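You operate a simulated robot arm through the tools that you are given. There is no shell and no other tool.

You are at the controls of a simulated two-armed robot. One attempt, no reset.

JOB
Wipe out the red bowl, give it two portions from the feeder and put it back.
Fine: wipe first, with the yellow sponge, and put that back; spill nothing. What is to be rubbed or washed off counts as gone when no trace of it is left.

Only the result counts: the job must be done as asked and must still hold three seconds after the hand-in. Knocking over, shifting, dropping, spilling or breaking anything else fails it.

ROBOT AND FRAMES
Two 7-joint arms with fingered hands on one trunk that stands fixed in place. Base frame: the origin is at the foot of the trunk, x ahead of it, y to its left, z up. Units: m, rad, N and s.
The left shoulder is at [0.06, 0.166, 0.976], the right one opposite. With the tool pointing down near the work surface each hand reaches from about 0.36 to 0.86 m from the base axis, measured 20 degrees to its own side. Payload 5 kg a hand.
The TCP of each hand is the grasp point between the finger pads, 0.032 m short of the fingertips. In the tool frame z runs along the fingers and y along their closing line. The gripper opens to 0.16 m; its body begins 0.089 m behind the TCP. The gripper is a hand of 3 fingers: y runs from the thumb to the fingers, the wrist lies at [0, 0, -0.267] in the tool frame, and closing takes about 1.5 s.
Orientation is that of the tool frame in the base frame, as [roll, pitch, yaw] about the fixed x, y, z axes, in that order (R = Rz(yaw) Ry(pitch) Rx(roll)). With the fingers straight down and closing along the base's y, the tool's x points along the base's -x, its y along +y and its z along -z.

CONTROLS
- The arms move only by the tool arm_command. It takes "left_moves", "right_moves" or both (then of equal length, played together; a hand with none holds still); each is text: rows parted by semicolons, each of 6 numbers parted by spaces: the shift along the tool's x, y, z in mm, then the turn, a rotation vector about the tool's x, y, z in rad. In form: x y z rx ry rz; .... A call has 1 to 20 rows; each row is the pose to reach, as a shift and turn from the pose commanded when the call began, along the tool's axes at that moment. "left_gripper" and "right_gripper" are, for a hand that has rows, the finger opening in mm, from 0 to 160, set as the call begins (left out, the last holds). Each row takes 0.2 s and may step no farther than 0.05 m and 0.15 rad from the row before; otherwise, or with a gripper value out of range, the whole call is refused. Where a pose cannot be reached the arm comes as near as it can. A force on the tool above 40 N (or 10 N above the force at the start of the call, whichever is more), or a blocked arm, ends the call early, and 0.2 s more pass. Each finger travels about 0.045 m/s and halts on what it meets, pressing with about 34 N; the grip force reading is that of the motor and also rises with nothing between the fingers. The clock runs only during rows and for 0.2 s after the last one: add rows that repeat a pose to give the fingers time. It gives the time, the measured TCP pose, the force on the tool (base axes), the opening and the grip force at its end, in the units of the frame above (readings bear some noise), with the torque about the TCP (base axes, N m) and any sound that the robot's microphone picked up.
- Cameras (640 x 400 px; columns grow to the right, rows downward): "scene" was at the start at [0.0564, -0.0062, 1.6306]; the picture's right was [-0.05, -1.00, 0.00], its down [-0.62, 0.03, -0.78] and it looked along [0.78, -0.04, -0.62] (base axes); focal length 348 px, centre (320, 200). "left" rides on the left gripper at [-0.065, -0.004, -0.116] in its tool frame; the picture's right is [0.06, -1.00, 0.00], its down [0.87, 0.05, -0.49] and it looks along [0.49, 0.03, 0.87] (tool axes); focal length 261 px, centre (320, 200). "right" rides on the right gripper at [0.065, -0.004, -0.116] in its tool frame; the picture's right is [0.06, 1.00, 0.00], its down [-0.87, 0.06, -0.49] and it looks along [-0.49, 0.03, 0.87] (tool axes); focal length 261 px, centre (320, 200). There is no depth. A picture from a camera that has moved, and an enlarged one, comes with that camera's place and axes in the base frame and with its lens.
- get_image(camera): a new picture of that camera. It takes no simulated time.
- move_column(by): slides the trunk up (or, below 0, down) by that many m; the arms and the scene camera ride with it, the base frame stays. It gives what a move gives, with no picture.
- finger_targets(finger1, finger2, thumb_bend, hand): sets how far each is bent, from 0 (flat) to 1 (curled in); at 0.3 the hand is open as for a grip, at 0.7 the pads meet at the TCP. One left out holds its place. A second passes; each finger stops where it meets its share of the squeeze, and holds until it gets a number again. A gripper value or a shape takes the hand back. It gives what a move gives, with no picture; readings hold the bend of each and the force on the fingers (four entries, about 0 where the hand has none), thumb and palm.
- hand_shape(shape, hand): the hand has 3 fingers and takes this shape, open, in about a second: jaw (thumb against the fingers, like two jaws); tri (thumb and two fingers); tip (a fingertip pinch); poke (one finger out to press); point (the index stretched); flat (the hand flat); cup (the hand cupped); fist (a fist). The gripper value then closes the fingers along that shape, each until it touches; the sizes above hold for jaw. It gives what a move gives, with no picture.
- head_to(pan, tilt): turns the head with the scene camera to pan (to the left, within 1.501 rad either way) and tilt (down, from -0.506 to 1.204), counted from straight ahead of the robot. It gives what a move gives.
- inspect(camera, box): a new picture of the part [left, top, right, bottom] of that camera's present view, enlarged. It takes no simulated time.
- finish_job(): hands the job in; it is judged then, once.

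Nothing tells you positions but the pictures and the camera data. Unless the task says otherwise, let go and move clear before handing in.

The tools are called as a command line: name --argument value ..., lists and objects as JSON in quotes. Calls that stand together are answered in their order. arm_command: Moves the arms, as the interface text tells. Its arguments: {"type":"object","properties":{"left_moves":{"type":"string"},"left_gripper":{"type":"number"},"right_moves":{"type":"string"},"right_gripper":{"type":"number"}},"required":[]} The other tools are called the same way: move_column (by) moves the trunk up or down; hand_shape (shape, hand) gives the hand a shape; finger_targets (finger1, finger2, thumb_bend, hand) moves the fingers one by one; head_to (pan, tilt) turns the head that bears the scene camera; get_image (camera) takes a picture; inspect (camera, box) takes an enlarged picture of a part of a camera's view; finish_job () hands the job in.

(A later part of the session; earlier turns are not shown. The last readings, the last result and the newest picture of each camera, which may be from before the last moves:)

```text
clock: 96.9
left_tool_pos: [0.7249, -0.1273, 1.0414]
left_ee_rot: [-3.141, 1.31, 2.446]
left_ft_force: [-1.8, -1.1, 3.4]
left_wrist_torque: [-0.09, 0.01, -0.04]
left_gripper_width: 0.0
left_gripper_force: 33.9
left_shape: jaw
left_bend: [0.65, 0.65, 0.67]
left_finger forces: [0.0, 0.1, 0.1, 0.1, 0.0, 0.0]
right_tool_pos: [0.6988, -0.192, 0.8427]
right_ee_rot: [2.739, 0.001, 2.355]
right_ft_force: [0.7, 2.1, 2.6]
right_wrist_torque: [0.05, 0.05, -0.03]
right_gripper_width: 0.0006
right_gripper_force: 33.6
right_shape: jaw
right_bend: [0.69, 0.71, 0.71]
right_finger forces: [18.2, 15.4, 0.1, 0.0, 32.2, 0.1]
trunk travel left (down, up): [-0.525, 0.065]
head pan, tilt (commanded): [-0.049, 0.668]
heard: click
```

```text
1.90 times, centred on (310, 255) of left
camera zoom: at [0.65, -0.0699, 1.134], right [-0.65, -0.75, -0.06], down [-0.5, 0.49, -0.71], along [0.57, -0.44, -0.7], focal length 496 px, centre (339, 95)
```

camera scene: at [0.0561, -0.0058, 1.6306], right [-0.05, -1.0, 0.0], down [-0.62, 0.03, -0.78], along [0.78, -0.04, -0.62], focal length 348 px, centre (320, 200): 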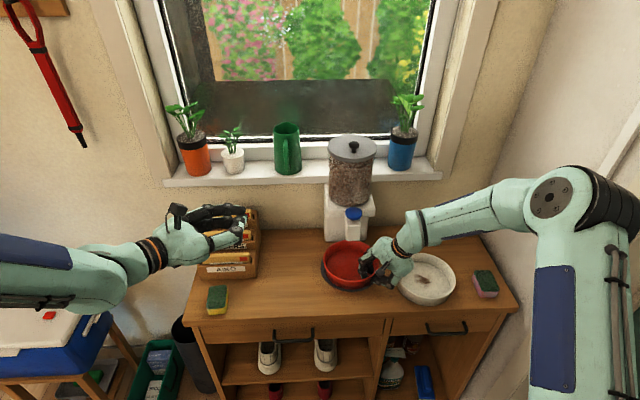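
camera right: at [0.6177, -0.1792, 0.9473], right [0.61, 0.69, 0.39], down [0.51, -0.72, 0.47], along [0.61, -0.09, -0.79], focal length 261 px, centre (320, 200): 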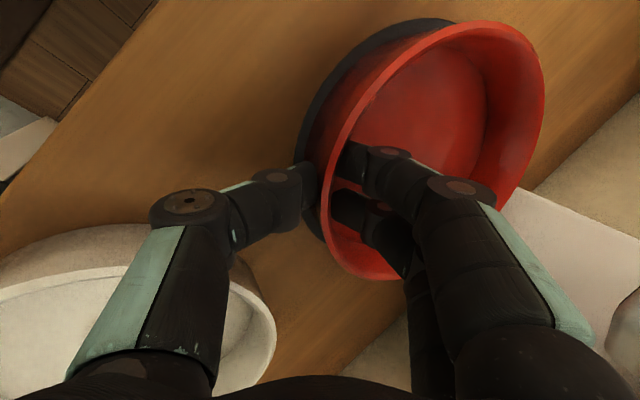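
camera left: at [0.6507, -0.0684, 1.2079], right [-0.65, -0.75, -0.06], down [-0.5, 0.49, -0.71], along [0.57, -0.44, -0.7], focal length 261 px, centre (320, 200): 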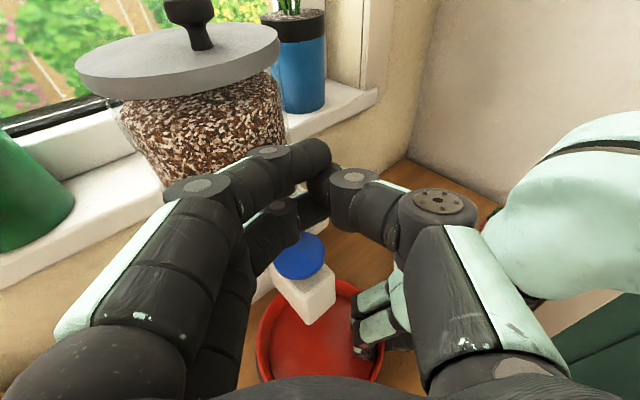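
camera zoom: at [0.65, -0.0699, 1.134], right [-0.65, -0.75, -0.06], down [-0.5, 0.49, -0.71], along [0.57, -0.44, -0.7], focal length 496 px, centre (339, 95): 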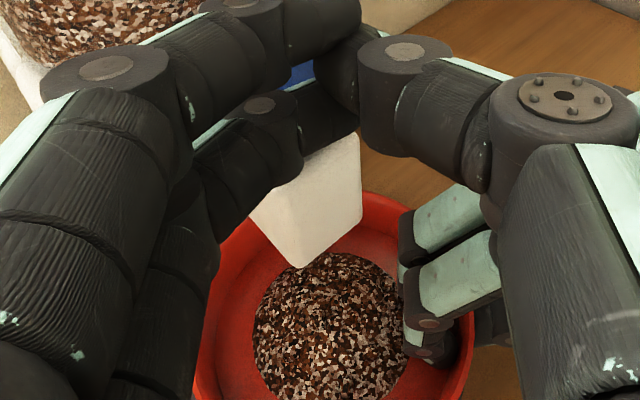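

Second click, the pile has grown: two portions. I withdraw the left hand straight up and back the way it came.

arm_command --left_moves "-12 0 -3.2 0 0 0; -40 0 -10.6 0 0 0; -72.5 0 -19.3 0 0 0; -67 18.9 -58 0 0 0; -61.5 37.7 -96.8 0 0 0; -56 56.6 -135.5 0 0 0; -50.5 75.4 -174.2 0 0 0; -45 94.3 -212.9 0 0 0; -39.5 113.2 -251.7 0 0 0; -34 132 -290.4 0 0 0"

get_image --camera "scene"

inspect --camera "scene" --box '[310, 190, 410, 300]'

get_image --camera "right"

```text
clock: 99.1
left_tool_pos: [0.602, 0.1509, 1.1504]
left_ee_rot: [-3.137, 1.311, 2.448]
left_ft_force: [0.3, -1.2, -0.1]
left_wrist_torque: [0.02, 0.02, -0.02]
left_gripper_width: 0.0002
left_gripper_force: 33.3
left_shape: jaw
left_bend: [0.65, 0.65, 0.67]
left_finger forces: [0.0, 0.0, 0.0, 0.0, 0.0, 0.0]
right_tool_pos: [0.6989, -0.1914, 0.8442]
right_ee_rot: [2.742, 0.001, 2.354]
right_ft_force: [-2.2, 0.5, 5.3]
right_wrist_torque: [0.07, 0.13, 0.01]
right_gripper_width: 0.0008
right_gripper_force: 33.8
right_shape: jaw
right_bend: [0.69, 0.71, 0.71]
right_finger forces: [18.4, 14.9, 0.1, 0.0, 34.2, 0.0]
trunk travel left (down, up): [-0.525, 0.065]
head pan, tilt (commanded): [-0.049, 0.668]
```

```text
taken
camera scene: at [0.0558, -0.0051, 1.6306], right [-0.05, -1.0, 0.0], down [-0.62, 0.03, -0.78], along [0.78, -0.04, -0.62], focal length 348 px, centre (320, 200)
```

scene: 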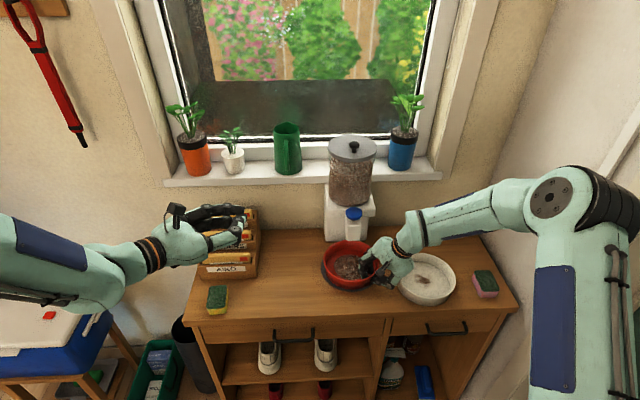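

```text
3.64 times, centred on (360, 245) of scene
camera zoom: at [0.0558, -0.0051, 1.6306], right [-0.05, -1.0, 0.0], down [-0.62, 0.03, -0.78], along [0.78, -0.04, -0.62], focal length 1266 px, centre (174, 36)
```

zoom: 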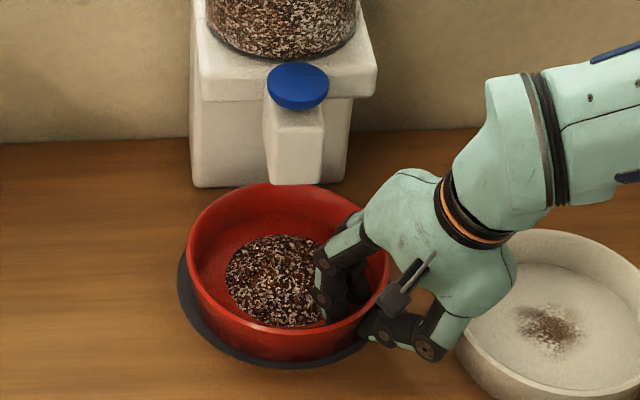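

```text
taken
camera right: at [0.6174, -0.1786, 0.9473], right [0.61, 0.69, 0.39], down [0.51, -0.72, 0.47], along [0.61, -0.09, -0.79], focal length 261 px, centre (320, 200)
```

right: 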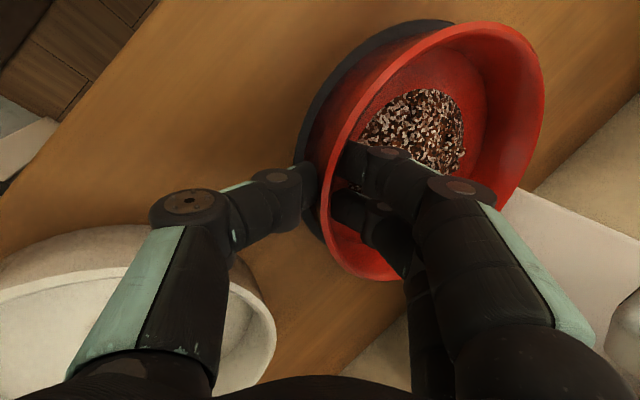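

Both portions lie well inside the bowl; nothing spilled. Now I lift it just a few millimetres with the right hand to see how it hangs with the load.

arm_command --right_moves "0 0.4 -0.9 0 0 0; 0 0.8 -1.8 0 0 0; 0 1.2 -2.8 0 0 0; 0 1.9 -4.6 0 0 0; 0 2.7 -6.4 0 0 0; 0 2.7 -6.4 0 0 0"

inspect --camera "scene" --box '[310, 220, 410, 300]'

get_image --camera "right"

get_image --camera "left"

```text
clock: 100.5
left_tool_pos: [0.6021, 0.1493, 1.1479]
left_ee_rot: [-3.139, 1.309, 2.447]
left_ft_force: [-0.3, 0.0, 0.6]
left_wrist_torque: [-0.01, -0.01, 0.0]
left_gripper_width: 0.0002
left_gripper_force: 33.6
left_shape: jaw
left_bend: [0.65, 0.65, 0.67]
left_finger forces: [0.1, 0.1, 0.0, 0.1, 0.0, 0.0]
right_tool_pos: [0.6973, -0.192, 0.8488]
right_ee_rot: [2.742, -0.002, 2.355]
right_ft_force: [-0.2, -0.7, -5.1]
right_wrist_torque: [-0.22, 0.25, 0.02]
right_gripper_width: 0.0008
right_gripper_force: 34.0
right_shape: jaw
right_bend: [0.69, 0.71, 0.71]
right_finger forces: [18.0, 16.3, 0.1, 0.1, 35.2, 0.0]
trunk travel left (down, up): [-0.525, 0.065]
head pan, tilt (commanded): [-0.049, 0.668]
```

```text
5.00 times, centred on (360, 260) of scene
camera zoom: at [0.0569, -0.0062, 1.6305], right [-0.05, -1.0, 0.0], down [-0.62, 0.03, -0.78], along [0.78, -0.04, -0.62], focal length 1741 px, centre (120, -100)
```

zoom: 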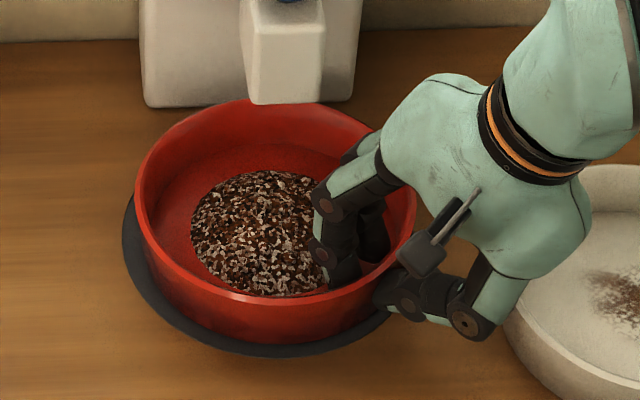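

```text
taken
camera right: at [0.6177, -0.1791, 0.953], right [0.61, 0.69, 0.39], down [0.51, -0.72, 0.47], along [0.61, -0.09, -0.79], focal length 261 px, centre (320, 200)
```

right: 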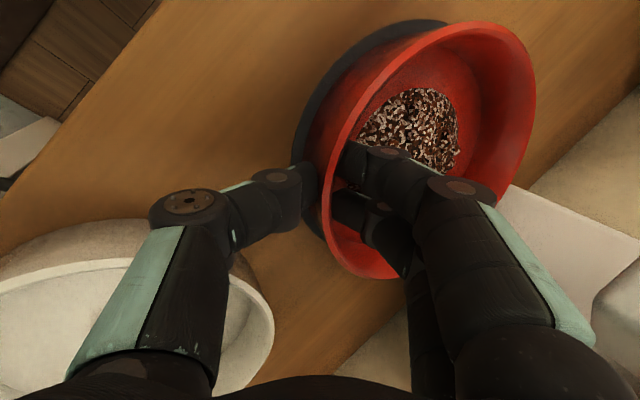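

```text
taken
camera left: at [0.5271, 0.2075, 1.2421], right [-0.65, -0.75, -0.06], down [-0.5, 0.49, -0.71], along [0.57, -0.44, -0.7], focal length 261 px, centre (320, 200)
```

left: 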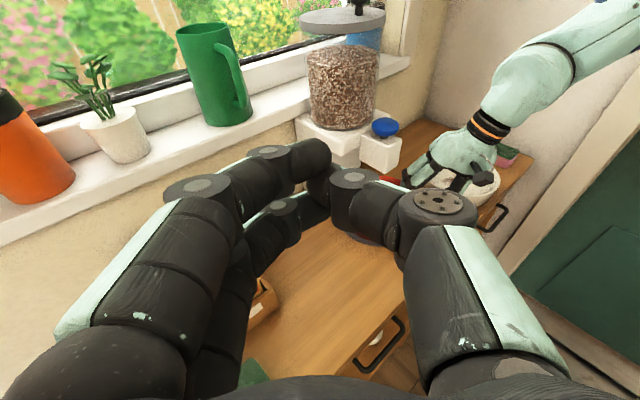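

Load is about 5 N. I lean the hand outward slightly (0.06 rad) to keep the bowl level as it comes off the mat.

arm_command --right_moves "0 0 0 -0.02 0 0; 0 0 0 -0.04 0 0; 0 0 0 -0.06 0 0; 0 1.2 -2.8 -0.06 0 0; 0 2.3 -5.5 -0.06 0 0; 0 3.1 -7.4 -0.06 0 0; 0 3.1 -7.4 -0.06 0 0"

inspect --camera "scene" --box '[310, 220, 410, 300]'

get_image --camera "right"

```text
clock: 102.1
left_tool_pos: [0.6024, 0.15, 1.149]
left_ee_rot: [-3.139, 1.308, 2.447]
left_ft_force: [0.4, -0.3, 0.1]
left_wrist_torque: [0.01, -0.01, 0.0]
left_gripper_width: 0.0001
left_gripper_force: 34.2
left_shape: jaw
left_bend: [0.65, 0.65, 0.67]
left_finger forces: [0.0, 0.1, 0.0, 0.1, 0.1, 0.1]
right_tool_pos: [0.6976, -0.1915, 0.8573]
right_ee_rot: [2.68, 0.0, 2.355]
right_ft_force: [0.6, 0.6, -4.6]
right_wrist_torque: [-0.26, 0.24, 0.0]
right_gripper_width: 0.0007
right_gripper_force: 34.0
right_shape: jaw
right_bend: [0.69, 0.71, 0.71]
right_finger forces: [17.9, 16.6, 0.0, 0.0, 35.5, 0.0]
trunk travel left (down, up): [-0.525, 0.065]
head pan, tilt (commanded): [-0.049, 0.668]
```

```text
5.00 times, centred on (360, 260) of scene
camera zoom: at [0.0569, -0.0063, 1.6306], right [-0.05, -1.0, 0.0], down [-0.62, 0.03, -0.78], along [0.78, -0.04, -0.62], focal length 1741 px, centre (120, -100)
```

zoom: 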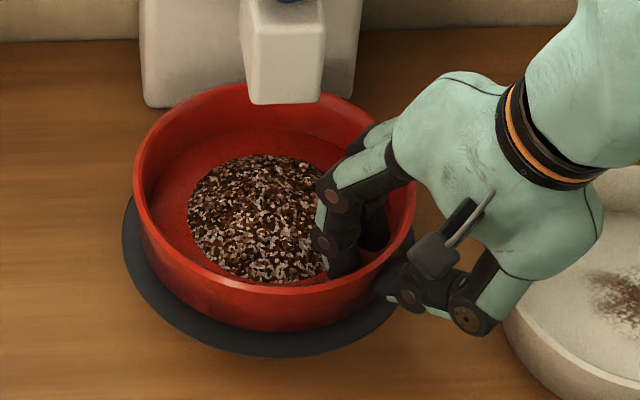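

```text
taken
camera right: at [0.6134, -0.1832, 0.9579], right [0.59, 0.68, 0.44], down [0.49, -0.74, 0.46], along [0.64, -0.05, -0.77], focal length 261 px, centre (320, 200)
```

right: 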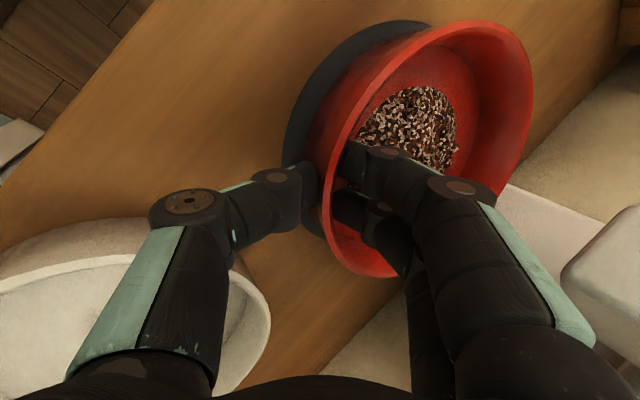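

The loaded bowl hangs level. I raise it slightly and draw it straight back out from under the chute, slowly.

arm_command --right_moves "0 2 -4 0 0 0; 0 4.4 -9 0 0 0; 0 6.7 -13.4 0 0 0; 5 2.8 -15.3 0 0 0; 12 -2.6 -18 0 0 0; 20 -8.8 -21 0 0 0; 28 -15 -24 0 0 0; 35 -20.4 -26.7 0 0 0; 40.6 -24.7 -28.9 0 0 0; 40.6 -24.7 -28.9 0 0 0"

inspect --camera "scene" --box '[290, 210, 410, 310]'

get_image --camera "right"

```text
clock: 104.3
left_tool_pos: [0.6024, 0.1507, 1.1501]
left_ee_rot: [-3.138, 1.311, 2.448]
left_ft_force: [-0.1, 0.6, -0.5]
left_wrist_torque: [0.01, 0.01, 0.0]
left_gripper_width: 0.0001
left_gripper_force: 33.6
left_shape: jaw
left_bend: [0.65, 0.65, 0.67]
left_finger forces: [0.0, 0.0, 0.1, 0.1, 0.1, 0.0]
right_tool_pos: [0.6443, -0.1879, 0.8725]
right_ee_rot: [2.681, -0.001, 2.357]
right_ft_force: [-0.8, -0.4, -5.3]
right_wrist_torque: [-0.24, 0.26, -0.03]
right_gripper_width: 0.0005
right_gripper_force: 34.5
right_shape: jaw
right_bend: [0.67, 0.7, 0.72]
right_finger forces: [19.7, 18.0, 0.1, 0.0, 43.8, 0.0]
trunk travel left (down, up): [-0.525, 0.065]
head pan, tilt (commanded): [-0.049, 0.668]
```

```text
4.00 times, centred on (350, 260) of scene
camera zoom: at [0.0569, -0.0062, 1.6306], right [-0.05, -1.0, 0.0], down [-0.62, 0.03, -0.78], along [0.78, -0.04, -0.62], focal length 1392 px, centre (200, -40)
```

zoom: 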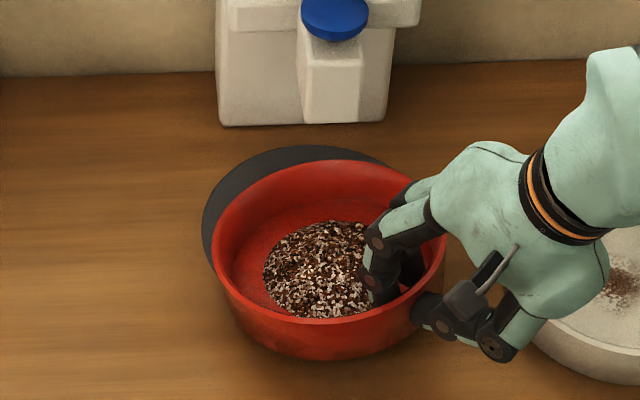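

```text
taken
camera right: at [0.5595, -0.1797, 0.9733], right [0.59, 0.68, 0.44], down [0.49, -0.74, 0.46], along [0.64, -0.05, -0.77], focal length 261 px, centre (320, 200)
```

right: 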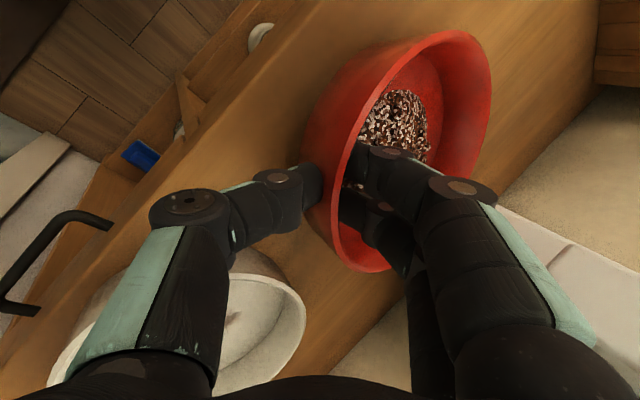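

The far side has sagged about 6°. I correct by leaning the hand out another 0.1 rad and check whether it is still creeping.

arm_command --right_moves "0 0 0 -0.035 0 0; 0 0 0 -0.07 0 0; 0 0 0 -0.1 0 0; 0 0 0 -0.1 0 0"

inspect --camera "scene" --box '[290, 210, 410, 310]'

get_image --camera "right"

```text
clock: 105.3
left_tool_pos: [0.6036, 0.1502, 1.1483]
left_ee_rot: [-3.139, 1.312, 2.446]
left_ft_force: [-0.1, 0.4, -0.9]
left_wrist_torque: [-0.02, -0.02, -0.03]
left_gripper_width: 0.0
left_gripper_force: 34.8
left_shape: jaw
left_bend: [0.65, 0.65, 0.67]
left_finger forces: [0.0, 0.0, 0.0, 0.0, 0.0, 0.0]
right_tool_pos: [0.644, -0.1882, 0.8727]
right_ee_rot: [2.578, -0.001, 2.355]
right_ft_force: [-0.6, 0.0, -4.4]
right_wrist_torque: [-0.25, 0.32, -0.03]
right_gripper_width: 0.0005
right_gripper_force: 34.0
right_shape: jaw
right_bend: [0.67, 0.7, 0.72]
right_finger forces: [19.7, 17.9, 0.1, 0.0, 43.2, 0.1]
trunk travel left (down, up): [-0.525, 0.065]
head pan, tilt (commanded): [-0.049, 0.668]
```

```text
4.00 times, centred on (350, 260) of scene
camera zoom: at [0.0569, -0.006, 1.6306], right [-0.05, -1.0, 0.0], down [-0.62, 0.03, -0.78], along [0.78, -0.04, -0.62], focal length 1392 px, centre (200, -40)
```

zoom: 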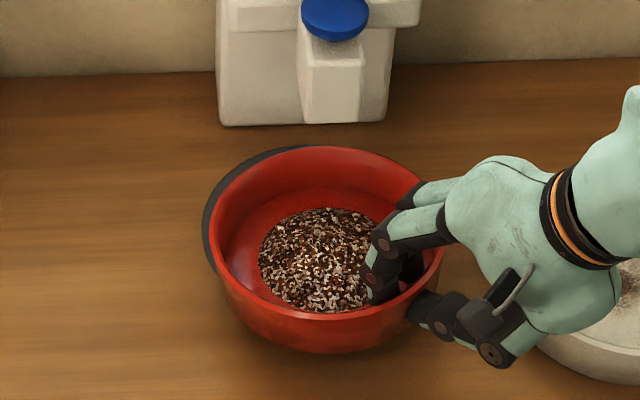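

```text
taken
camera right: at [0.5526, -0.1863, 0.9673], right [0.55, 0.64, 0.53], down [0.46, -0.77, 0.44], along [0.69, 0.0, -0.72], focal length 261 px, centre (320, 200)
```

right: 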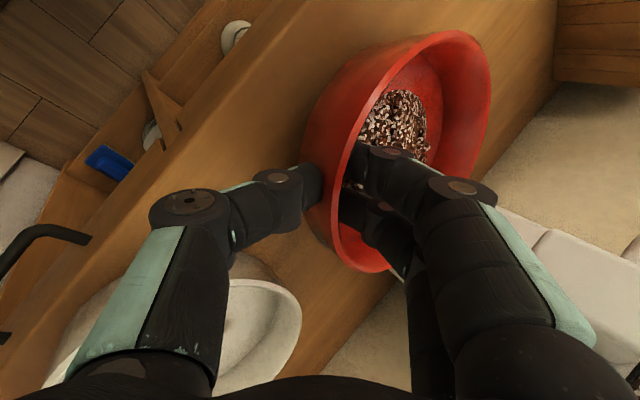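

It holds steady and is level again, with no further creep. I carry it slowly back to the left (turning it back to its old orientation) while the left hand moves out of the way.

arm_command --right_moves "4.1 3.4 2.3 0 0.007 -0.012; 12.3 10.2 6.8 0 0.022 -0.036; 22.5 18.7 12.5 0 0.041 -0.065; 32.7 27.2 18.1 0 0.06 -0.095; 42.9 35.7 23.8 0 0.078 -0.125; 53.1 44.1 29.5 0 0.097 -0.154; 63.4 52.6 35.2 0 0.115 -0.184; 73.6 61.1 40.8 0 0.134 -0.214; 83.8 69.6 46.5 0 0.153 -0.243; 93 77.3 51.6 0 0.169 -0.27; 99.1 82.4 55 0 0.18 -0.288; 102.2 84.9 56.7 0 0.186 -0.2966; 102.2 84.9 56.7 0 0.186 -0.2966" --left_moves "3 4.3 -11.2 0 0 0; 6 8.6 -22.4 0 0 0; 9 13 -33.6 0 0 0; 12 17.3 -44.8 0 0 0; 15 21.6 -56 0 0 0; 18 25.9 -67.2 0 0 0; 21 30.2 -78.4 0 0 0; 24 34.6 -89.6 0 0 0; 27 38.9 -100.8 0 0 0; 30 43.2 -112 0 0 0; 33 47.5 -123.2 0 0 0; 36 51.9 -134.8 0 0 0; 39 56.2 -146 0 0 0"

inspect --camera "scene" --box '[240, 200, 380, 310]'

get_image --camera "right"

get_image --camera "scene"

```text
clock: 108.1
left_tool_pos: [0.523, 0.2879, 1.1481]
left_ee_rot: [-3.138, 1.31, 2.449]
left_ft_force: [-0.1, 0.4, -0.4]
left_wrist_torque: [-0.02, 0.01, 0.03]
left_gripper_width: 0.0
left_gripper_force: 33.8
left_shape: jaw
left_bend: [0.65, 0.65, 0.67]
left_finger forces: [0.0, 0.1, 0.1, 0.1, 0.1, 0.1]
right_tool_pos: [0.6442, -0.0423, 0.8684]
right_ee_rot: [2.58, -0.001, 2.703]
right_ft_force: [0.1, -1.6, -5.3]
right_wrist_torque: [-0.36, 0.18, 0.0]
right_gripper_width: 0.0006
right_gripper_force: 33.7
right_shape: jaw
right_bend: [0.67, 0.7, 0.72]
right_finger forces: [19.9, 18.2, 0.0, 0.0, 42.2, 0.0]
trunk travel left (down, up): [-0.525, 0.065]
head pan, tilt (commanded): [-0.049, 0.668]
```

```text
3.64 times, centred on (310, 255) of scene
camera zoom: at [0.0566, -0.0059, 1.6306], right [-0.05, -1.0, 0.0], down [-0.62, 0.03, -0.78], along [0.78, -0.04, -0.62], focal length 1266 px, centre (356, 0)
```

zoom: 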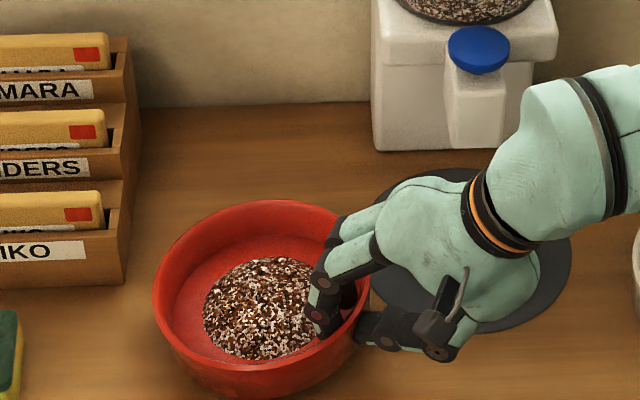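

```text
taken
camera right: at [0.558, -0.0728, 0.9641], right [0.3, 0.79, 0.53], down [0.7, -0.56, 0.44], along [0.65, 0.24, -0.72], focal length 261 px, centre (320, 200)
```

right: 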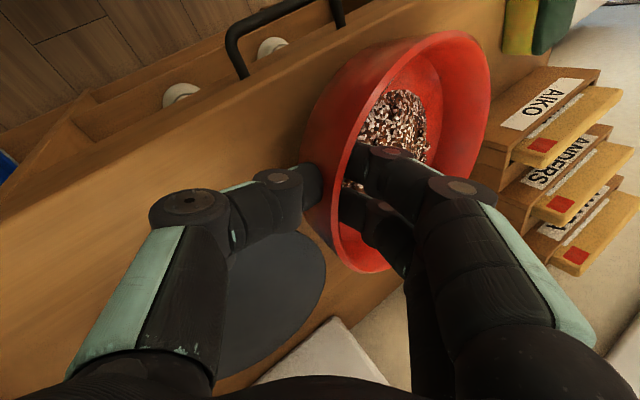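

```text
taken
camera scene: at [0.0566, -0.0059, 1.6306], right [-0.05, -1.0, 0.0], down [-0.62, 0.03, -0.78], along [0.78, -0.04, -0.62], focal length 348 px, centre (320, 200)
```

scene: 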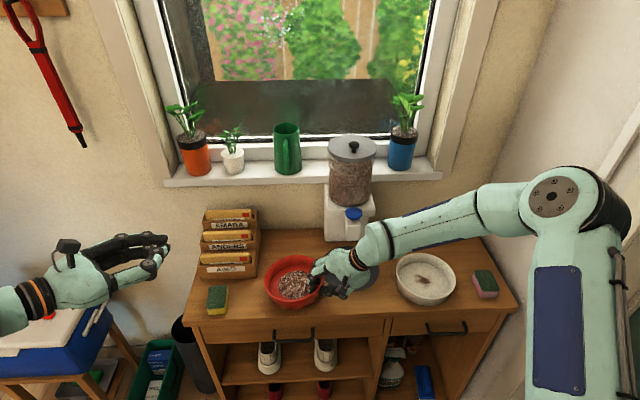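

Nothing spilled on the mat or counter and the bowl is level. I bring it over its home spot, stopping just short and low to check the position.

arm_command --right_moves "0.2 4 4.6 0 0 0; 0.4 9.5 10.8 0 0 0; 0.7 15.5 17.7 0 0 0; 1 21.5 24.5 0 0 0; 1.2 26 29.6 0 0 0; 1.3 27.8 31.7 0 0 0; 1.3 27.8 31.7 0 0 0"

inspect --camera "scene" --box '[240, 240, 320, 320]'

get_image --camera "right"

get_image --camera "left"

```text
clock: 109.7
left_tool_pos: [0.5231, 0.2884, 1.1472]
left_ee_rot: [-3.137, 1.31, 2.447]
left_ft_force: [0.0, 0.6, 0.5]
left_wrist_torque: [-0.02, -0.02, 0.01]
left_gripper_width: 0.0
left_gripper_force: 33.8
left_shape: jaw
left_bend: [0.65, 0.65, 0.67]
left_finger forces: [0.0, 0.1, 0.1, 0.0, 0.1, 0.0]
right_tool_pos: [0.6594, -0.0058, 0.8577]
right_ee_rot: [2.582, 0.0, 2.707]
right_ft_force: [0.3, -0.3, -5.6]
right_wrist_torque: [-0.35, 0.19, 0.01]
right_gripper_width: 0.0005
right_gripper_force: 33.9
right_shape: jaw
right_bend: [0.67, 0.7, 0.72]
right_finger forces: [19.9, 18.0, 0.1, 0.1, 41.9, 0.0]
trunk travel left (down, up): [-0.525, 0.065]
head pan, tilt (commanded): [-0.049, 0.668]
```

```text
5.00 times, centred on (280, 280) of scene
camera zoom: at [0.0569, -0.006, 1.6306], right [-0.05, -1.0, 0.0], down [-0.62, 0.03, -0.78], along [0.78, -0.04, -0.62], focal length 1741 px, centre (520, -200)
```

zoom: 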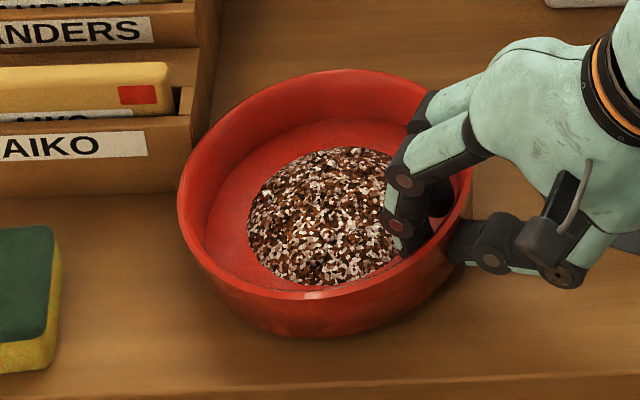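

```text
taken
camera right: at [0.5738, -0.0359, 0.9531], right [0.3, 0.79, 0.53], down [0.7, -0.56, 0.45], along [0.65, 0.24, -0.72], focal length 261 px, centre (320, 200)
```

right: 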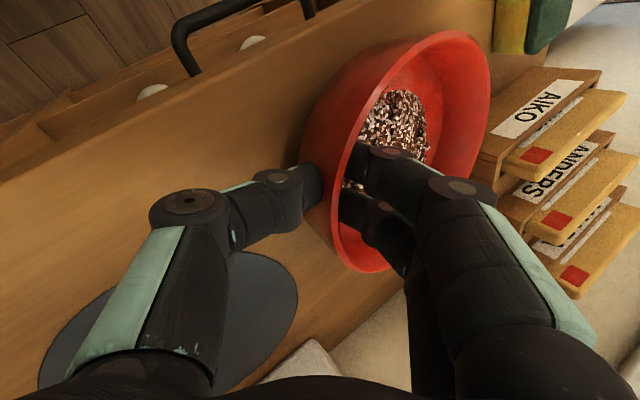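

```text
taken
camera left: at [0.4485, 0.3458, 1.2404], right [-0.65, -0.75, -0.06], down [-0.5, 0.49, -0.71], along [0.57, -0.44, -0.7], focal length 261 px, centre (320, 200)
```

left: 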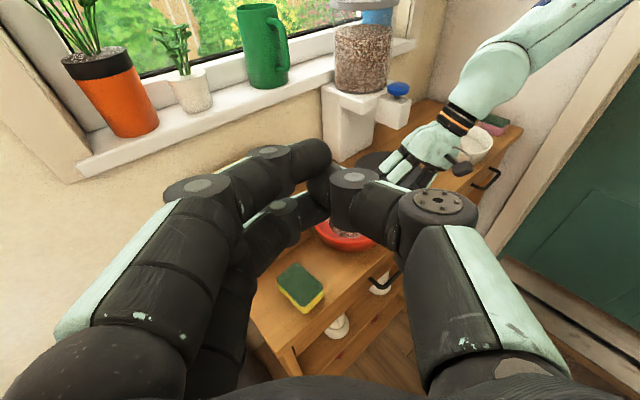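

Position is right within about 4 mm; I shift that last bit and lower to just above the counter.

arm_command --right_moves "0.1 1.5 2 0 0 0; 0.2 -0.2 6.5 0 0 0; 0.2 -1.9 10.6 0 0 0; 0.2 -1.9 10.6 0 0 0"

inspect --camera "scene" --box '[240, 240, 320, 320]'

```text
clock: 110.7
left_tool_pos: [0.5228, 0.2876, 1.1479]
left_ee_rot: [-3.137, 1.311, 2.448]
left_ft_force: [-0.3, 0.6, 0.1]
left_wrist_torque: [0.02, 0.02, -0.01]
left_gripper_width: 0.0002
left_gripper_force: 33.7
left_shape: jaw
left_bend: [0.65, 0.65, 0.67]
left_finger forces: [0.0, 0.1, 0.0, 0.0, 0.0, 0.0]
right_tool_pos: [0.6615, -0.001, 0.8473]
right_ee_rot: [2.582, -0.001, 2.705]
right_ft_force: [0.9, 0.1, -3.8]
right_wrist_torque: [-0.17, 0.09, 0.01]
right_gripper_width: 0.0005
right_gripper_force: 34.2
right_shape: jaw
right_bend: [0.68, 0.7, 0.72]
right_finger forces: [17.7, 15.7, 0.0, 0.0, 36.4, 0.0]
trunk travel left (down, up): [-0.525, 0.065]
head pan, tilt (commanded): [-0.049, 0.668]
```

```text
5.00 times, centred on (280, 280) of scene
camera zoom: at [0.0567, -0.006, 1.6306], right [-0.05, -1.0, 0.0], down [-0.62, 0.03, -0.78], along [0.78, -0.04, -0.62], focal length 1741 px, centre (520, -200)
```

zoom: 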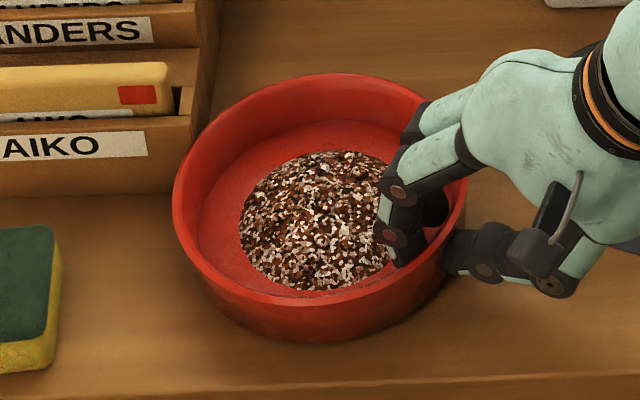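

The far edge has touched down. I make a tiny correction toward me while lowering the near side.

arm_command --right_moves "1.6 0 0 0 0 0; 3.3 -0.5 0.8 0 0 0; 3.3 -1 1.6 0 0 0; 3.3 -1.5 2.5 0 0 0; 3.3 -1.5 2.5 0 0 0"

inspect --camera "scene" --box '[240, 240, 320, 320]'

```text
clock: 111.9
left_tool_pos: [0.5235, 0.2892, 1.1476]
left_ee_rot: [-3.138, 1.311, 2.448]
left_ft_force: [-0.3, 0.5, -0.1]
left_wrist_torque: [0.0, 0.01, 0.02]
left_gripper_width: 0.0
left_gripper_force: 34.0
left_shape: jaw
left_bend: [0.65, 0.65, 0.67]
left_finger forces: [0.1, 0.0, 0.0, 0.0, 0.0, 0.1]
right_tool_pos: [0.6601, 0.0004, 0.844]
right_ee_rot: [2.581, 0.0, 2.705]
right_ft_force: [0.4, -0.2, -3.6]
right_wrist_torque: [-0.11, 0.12, 0.02]
right_gripper_width: 0.0007
right_gripper_force: 33.6
right_shape: jaw
right_bend: [0.68, 0.7, 0.72]
right_finger forces: [17.9, 14.8, 0.0, 0.0, 34.9, 0.0]
trunk travel left (down, up): [-0.525, 0.065]
head pan, tilt (commanded): [-0.049, 0.668]
```

```text
5.00 times, centred on (280, 280) of scene
camera zoom: at [0.0567, -0.0061, 1.6306], right [-0.05, -1.0, 0.0], down [-0.62, 0.03, -0.78], along [0.78, -0.04, -0.62], focal length 1741 px, centre (520, -200)
```

zoom: 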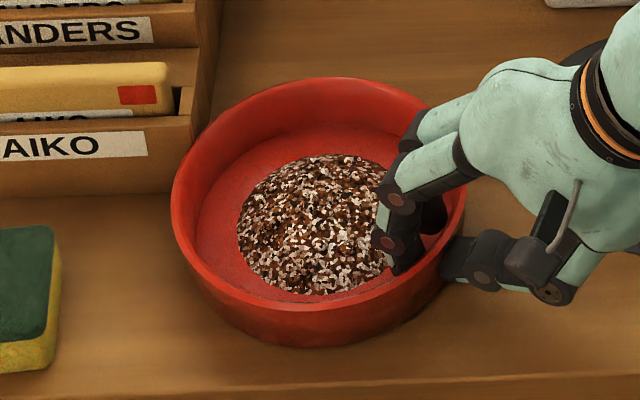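

arm_command --right_moves "0 -0.5 0.8 0 0 0; 0 -1.1 1.7 0 0 0; 0 -1.6 2.5 0 0 0; 0 -1.6 2.5 0 0 0"

inspect --camera "scene" --box '[240, 240, 320, 320]'

get_image --camera "right"

```text
clock: 112.9
left_tool_pos: [0.5243, 0.2882, 1.1469]
left_ee_rot: [-3.138, 1.312, 2.446]
left_ft_force: [0.3, 0.7, -0.6]
left_wrist_torque: [-0.01, 0.0, -0.02]
left_gripper_width: 0.0
left_gripper_force: 33.8
left_shape: jaw
left_bend: [0.65, 0.65, 0.67]
left_finger forces: [0.0, 0.1, 0.1, 0.1, 0.0, 0.0]
right_tool_pos: [0.6576, -0.0, 0.8414]
right_ee_rot: [2.578, 0.001, 2.705]
right_ft_force: [0.9, -0.2, -2.9]
right_wrist_torque: [-0.14, 0.14, -0.06]
right_gripper_width: 0.0005
right_gripper_force: 34.0
right_shape: jaw
right_bend: [0.68, 0.7, 0.72]
right_finger forces: [17.9, 14.7, 0.1, 0.1, 32.7, 0.0]
trunk travel left (down, up): [-0.525, 0.065]
head pan, tilt (commanded): [-0.049, 0.668]
```

```text
5.00 times, centred on (280, 280) of scene
camera zoom: at [0.0568, -0.006, 1.6306], right [-0.05, -1.0, 0.0], down [-0.62, 0.03, -0.78], along [0.78, -0.04, -0.62], focal length 1741 px, centre (520, -200)
```

zoom: 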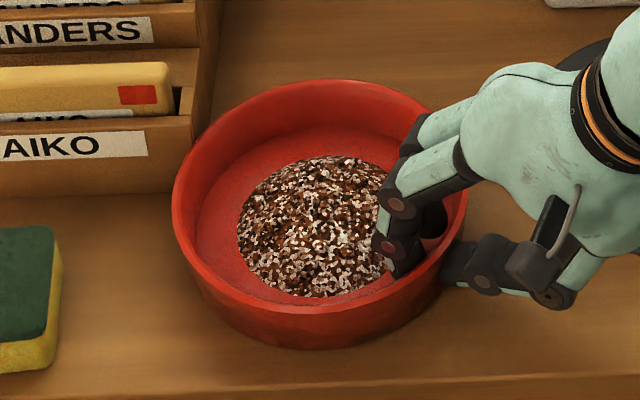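

```text
taken
camera right: at [0.5723, -0.0309, 0.9367], right [0.3, 0.79, 0.53], down [0.7, -0.56, 0.44], along [0.65, 0.24, -0.72], focal length 261 px, centre (320, 200)
```

right: 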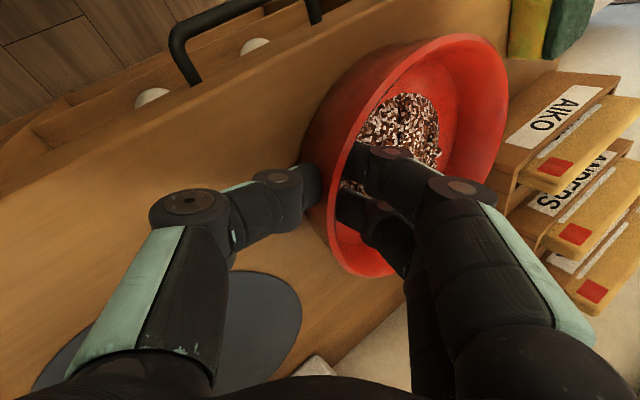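

arm_command --right_moves "0 -0.5 0.8 0 0 0; 0 -1.1 1.7 0 0 0; 0 -1.1 1.7 0 0 0"

inspect --camera "scene" --box '[240, 240, 320, 320]'

```text
clock: 113.7
left_tool_pos: [0.5227, 0.2884, 1.1466]
left_ee_rot: [-3.139, 1.312, 2.445]
left_ft_force: [0.7, 0.0, 0.3]
left_wrist_torque: [0.01, -0.04, 0.0]
left_gripper_width: 0.0
left_gripper_force: 34.0
left_shape: jaw
left_bend: [0.65, 0.65, 0.67]
left_finger forces: [0.1, 0.0, 0.0, 0.0, 0.1, 0.0]
right_tool_pos: [0.6583, -0.0005, 0.8407]
right_ee_rot: [2.58, 0.0, 2.706]
right_ft_force: [-0.2, 0.1, 7.5]
right_wrist_torque: [0.01, 0.1, -0.01]
right_gripper_width: 0.0004
right_gripper_force: 34.5
right_shape: jaw
right_bend: [0.68, 0.7, 0.72]
right_finger forces: [18.2, 16.2, 0.0, 0.1, 36.2, 0.0]
trunk travel left (down, up): [-0.525, 0.065]
head pan, tilt (commanded): [-0.049, 0.668]
```

```text
5.00 times, centred on (280, 280) of scene
camera zoom: at [0.0558, -0.0061, 1.6307], right [-0.05, -1.0, 0.0], down [-0.62, 0.03, -0.78], along [0.78, -0.04, -0.62], focal length 1741 px, centre (520, -200)
```

zoom: 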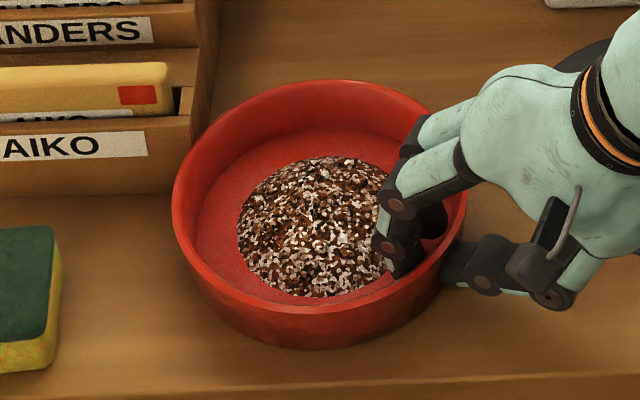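

The force jumped to +7.5 N — either the bowl is seated or the thumb touched the counter. I look closely at the contact area.

inspect --camera "scene" --box '[280, 270, 325, 310]'

inspect --camera "right" --box '[200, 100, 400, 290]'

```text
10.00 times, centred on (302, 290) of scene
camera zoom: at [0.0558, -0.0061, 1.6307], right [-0.05, -1.0, 0.0], down [-0.62, 0.03, -0.78], along [0.78, -0.04, -0.62], focal length 3481 px, centre (495, -700)
```

zoom: 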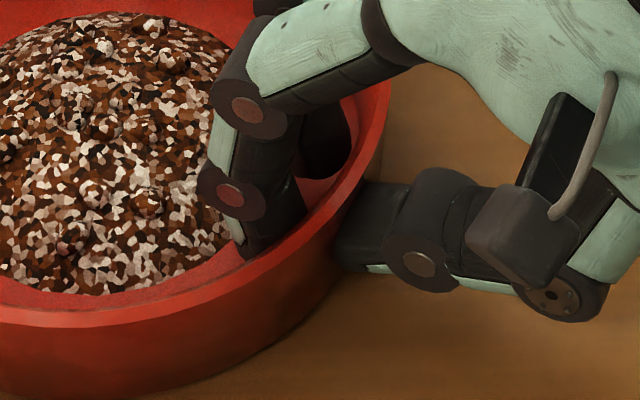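

```text
2.11 times, centred on (300, 195) of right
camera zoom: at [0.5723, -0.0312, 0.9354], right [0.3, 0.79, 0.53], down [0.7, -0.56, 0.45], along [0.65, 0.24, -0.72], focal length 549 px, centre (362, 210)
```

zoom: 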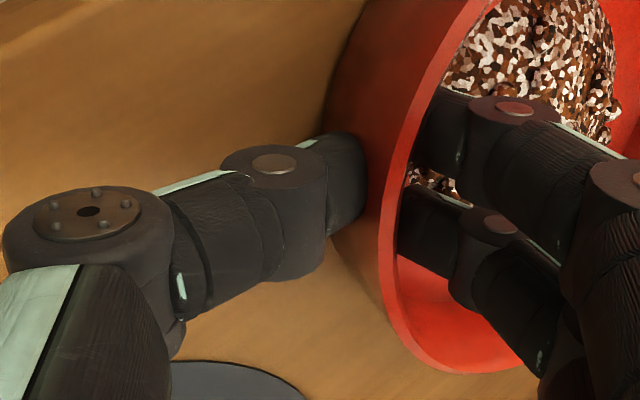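

The bowl is seated on the counter. I ease off slightly and open the fingers just a little, so the wall is free without disturbing the food.

arm_command --right_moves "0 0.5 -0.9 0 0 0; 0 0.5 -0.9 0 0 0; 0 0.5 -0.9 0 0 0; 0 0.5 -0.9 0 0 0" --right_gripper 14

inspect --camera "scene" --box '[240, 240, 320, 320]'

inspect --camera "right" --box '[200, 100, 400, 290]'

```text
clock: 114.7
left_tool_pos: [0.5232, 0.2878, 1.1479]
left_ee_rot: [-3.139, 1.31, 2.448]
left_ft_force: [-0.3, -0.1, -0.1]
left_wrist_torque: [0.01, -0.03, 0.02]
left_gripper_width: 0.0
left_gripper_force: 34.3
left_shape: jaw
left_bend: [0.65, 0.65, 0.67]
left_finger forces: [0.0, 0.1, 0.1, 0.1, 0.1, 0.0]
right_tool_pos: [0.6577, -0.0017, 0.839]
right_ee_rot: [2.581, 0.001, 2.704]
right_ft_force: [0.7, 0.8, 0.7]
right_wrist_torque: [0.03, 0.0, 0.04]
right_gripper_width: 0.014
right_gripper_force: 0.0
right_shape: jaw
right_bend: [0.71, 0.71, 0.7]
right_finger forces: [0.2, 0.6, 0.0, 0.0, 0.0, 0.1]
trunk travel left (down, up): [-0.525, 0.065]
head pan, tilt (commanded): [-0.049, 0.668]
```

```text
5.00 times, centred on (280, 280) of scene
camera zoom: at [0.0566, -0.006, 1.6305], right [-0.05, -1.0, 0.0], down [-0.62, 0.03, -0.78], along [0.78, -0.04, -0.62], focal length 1741 px, centre (520, -200)
```

zoom: 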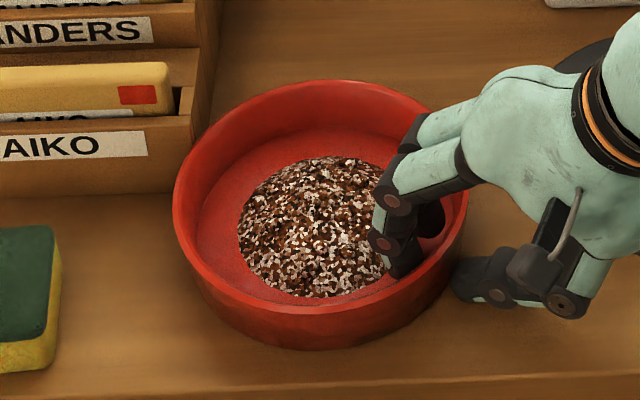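

```text
2.11 times, centred on (300, 195) of right
camera zoom: at [0.572, -0.0316, 0.935], right [0.3, 0.79, 0.53], down [0.7, -0.56, 0.44], along [0.65, 0.24, -0.72], focal length 549 px, centre (362, 210)
```

zoom: 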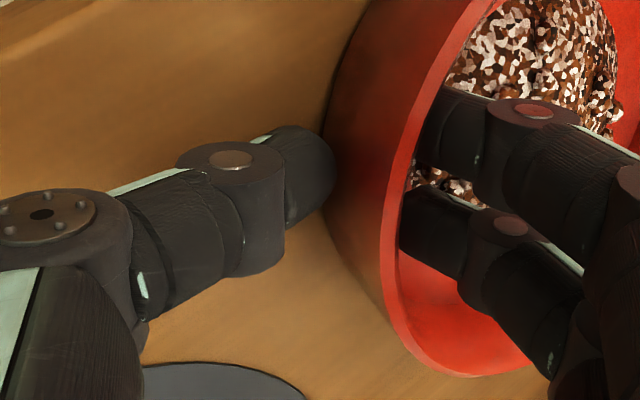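

The bowl is free and sits within 2–3 mm of its original place. I ease the fingers straight up out of the bowl.

arm_command --right_moves "0 3.3 -1.5 0 0 0; 0 5 -4.5 0 0 0; 0 7 -7.4 0 0 0; 0 10 -13 0 0 0; 0 15 -20.1 0 0 0"

inspect --camera "scene" --box '[240, 240, 320, 320]'

get_image --camera "right"

```text
clock: 115.9
left_tool_pos: [0.5239, 0.2893, 1.147]
left_ee_rot: [-3.138, 1.309, 2.449]
left_ft_force: [-0.6, -0.2, -0.6]
left_wrist_torque: [0.03, 0.01, 0.01]
left_gripper_width: 0.0003
left_gripper_force: 33.7
left_shape: jaw
left_bend: [0.65, 0.65, 0.67]
left_finger forces: [0.0, 0.0, 0.0, 0.0, 0.0, 0.0]
right_tool_pos: [0.659, 0.0024, 0.8661]
right_ee_rot: [2.582, 0.0, 2.705]
right_ft_force: [0.6, -0.2, -0.1]
right_wrist_torque: [-0.02, -0.04, 0.02]
right_gripper_width: 0.0141
right_gripper_force: 0.1
right_shape: jaw
right_bend: [0.71, 0.71, 0.7]
right_finger forces: [0.0, 0.0, 0.0, 0.1, 0.0, 0.1]
trunk travel left (down, up): [-0.525, 0.065]
head pan, tilt (commanded): [-0.049, 0.668]
```

```text
5.00 times, centred on (280, 280) of scene
camera zoom: at [0.0563, -0.006, 1.6306], right [-0.05, -1.0, 0.0], down [-0.62, 0.03, -0.78], along [0.78, -0.04, -0.62], focal length 1741 px, centre (520, -200)
```

zoom: 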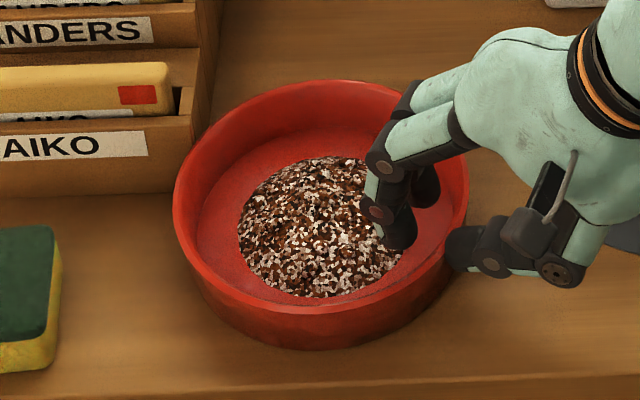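

```text
taken
camera right: at [0.5731, -0.0288, 0.9609], right [0.3, 0.79, 0.53], down [0.7, -0.56, 0.44], along [0.65, 0.24, -0.72], focal length 261 px, centre (320, 200)
```

right: 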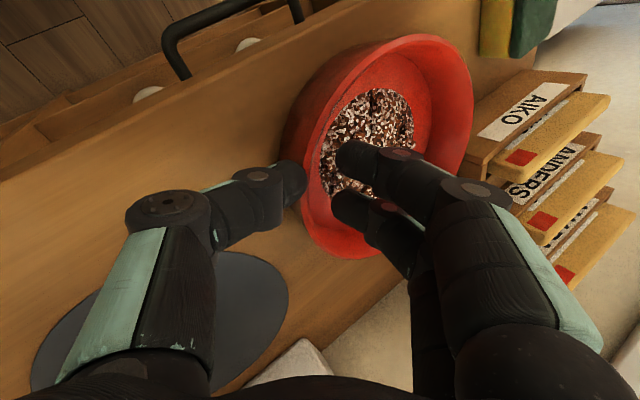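

The bowl did not move. I continue straight up and then withdraw the right hand toward me.

arm_command --right_moves "0 8 -12.7 0 0 0; 0 16 -25.4 0 0 0; 0 29.2 -46.6 0 0 0; 0 45 -72 0 0 0; 0 61 -97.4 0 0 0; 30 45 -115 0 0 0; 60 25 -130 0 0 0; 90 5 -145 0 0 0"

get_image --camera "scene"

inspect --camera "scene" --box '[240, 240, 320, 320]'

```text
clock: 117.7
left_tool_pos: [0.5235, 0.2896, 1.1478]
left_ee_rot: [-3.141, 1.311, 2.444]
left_ft_force: [-0.5, -0.5, -0.6]
left_wrist_torque: [-0.04, -0.02, 0.04]
left_gripper_width: 0.0002
left_gripper_force: 34.3
left_shape: jaw
left_bend: [0.65, 0.65, 0.67]
left_finger forces: [0.0, 0.1, 0.0, 0.0, 0.0, 0.0]
right_tool_pos: [0.5476, -0.0277, 0.9922]
right_ee_rot: [2.58, 0.001, 2.705]
right_ft_force: [0.1, -0.9, -0.3]
right_wrist_torque: [-0.01, -0.08, -0.02]
right_gripper_width: 0.0141
right_gripper_force: 0.1
right_shape: jaw
right_bend: [0.71, 0.71, 0.7]
right_finger forces: [0.0, 0.0, 0.0, 0.0, 0.0, 0.0]
trunk travel left (down, up): [-0.525, 0.065]
head pan, tilt (commanded): [-0.049, 0.668]
```

```text
taken
camera scene: at [0.0555, -0.0065, 1.6306], right [-0.05, -1.0, 0.0], down [-0.62, 0.03, -0.78], along [0.78, -0.04, -0.62], focal length 348 px, centre (320, 200)
```

scene: 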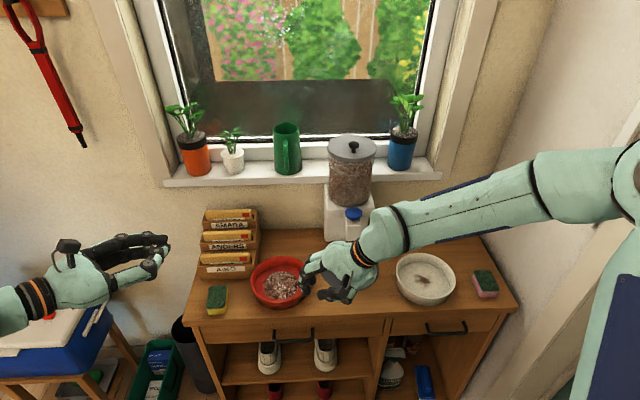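

```text
5.00 times, centred on (280, 280) of scene
camera zoom: at [0.0555, -0.0065, 1.6306], right [-0.05, -1.0, 0.0], down [-0.62, 0.03, -0.78], along [0.78, -0.04, -0.62], focal length 1741 px, centre (520, -200)
```

zoom: 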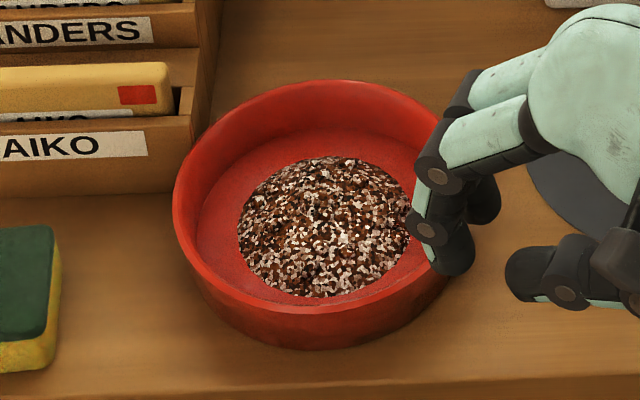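

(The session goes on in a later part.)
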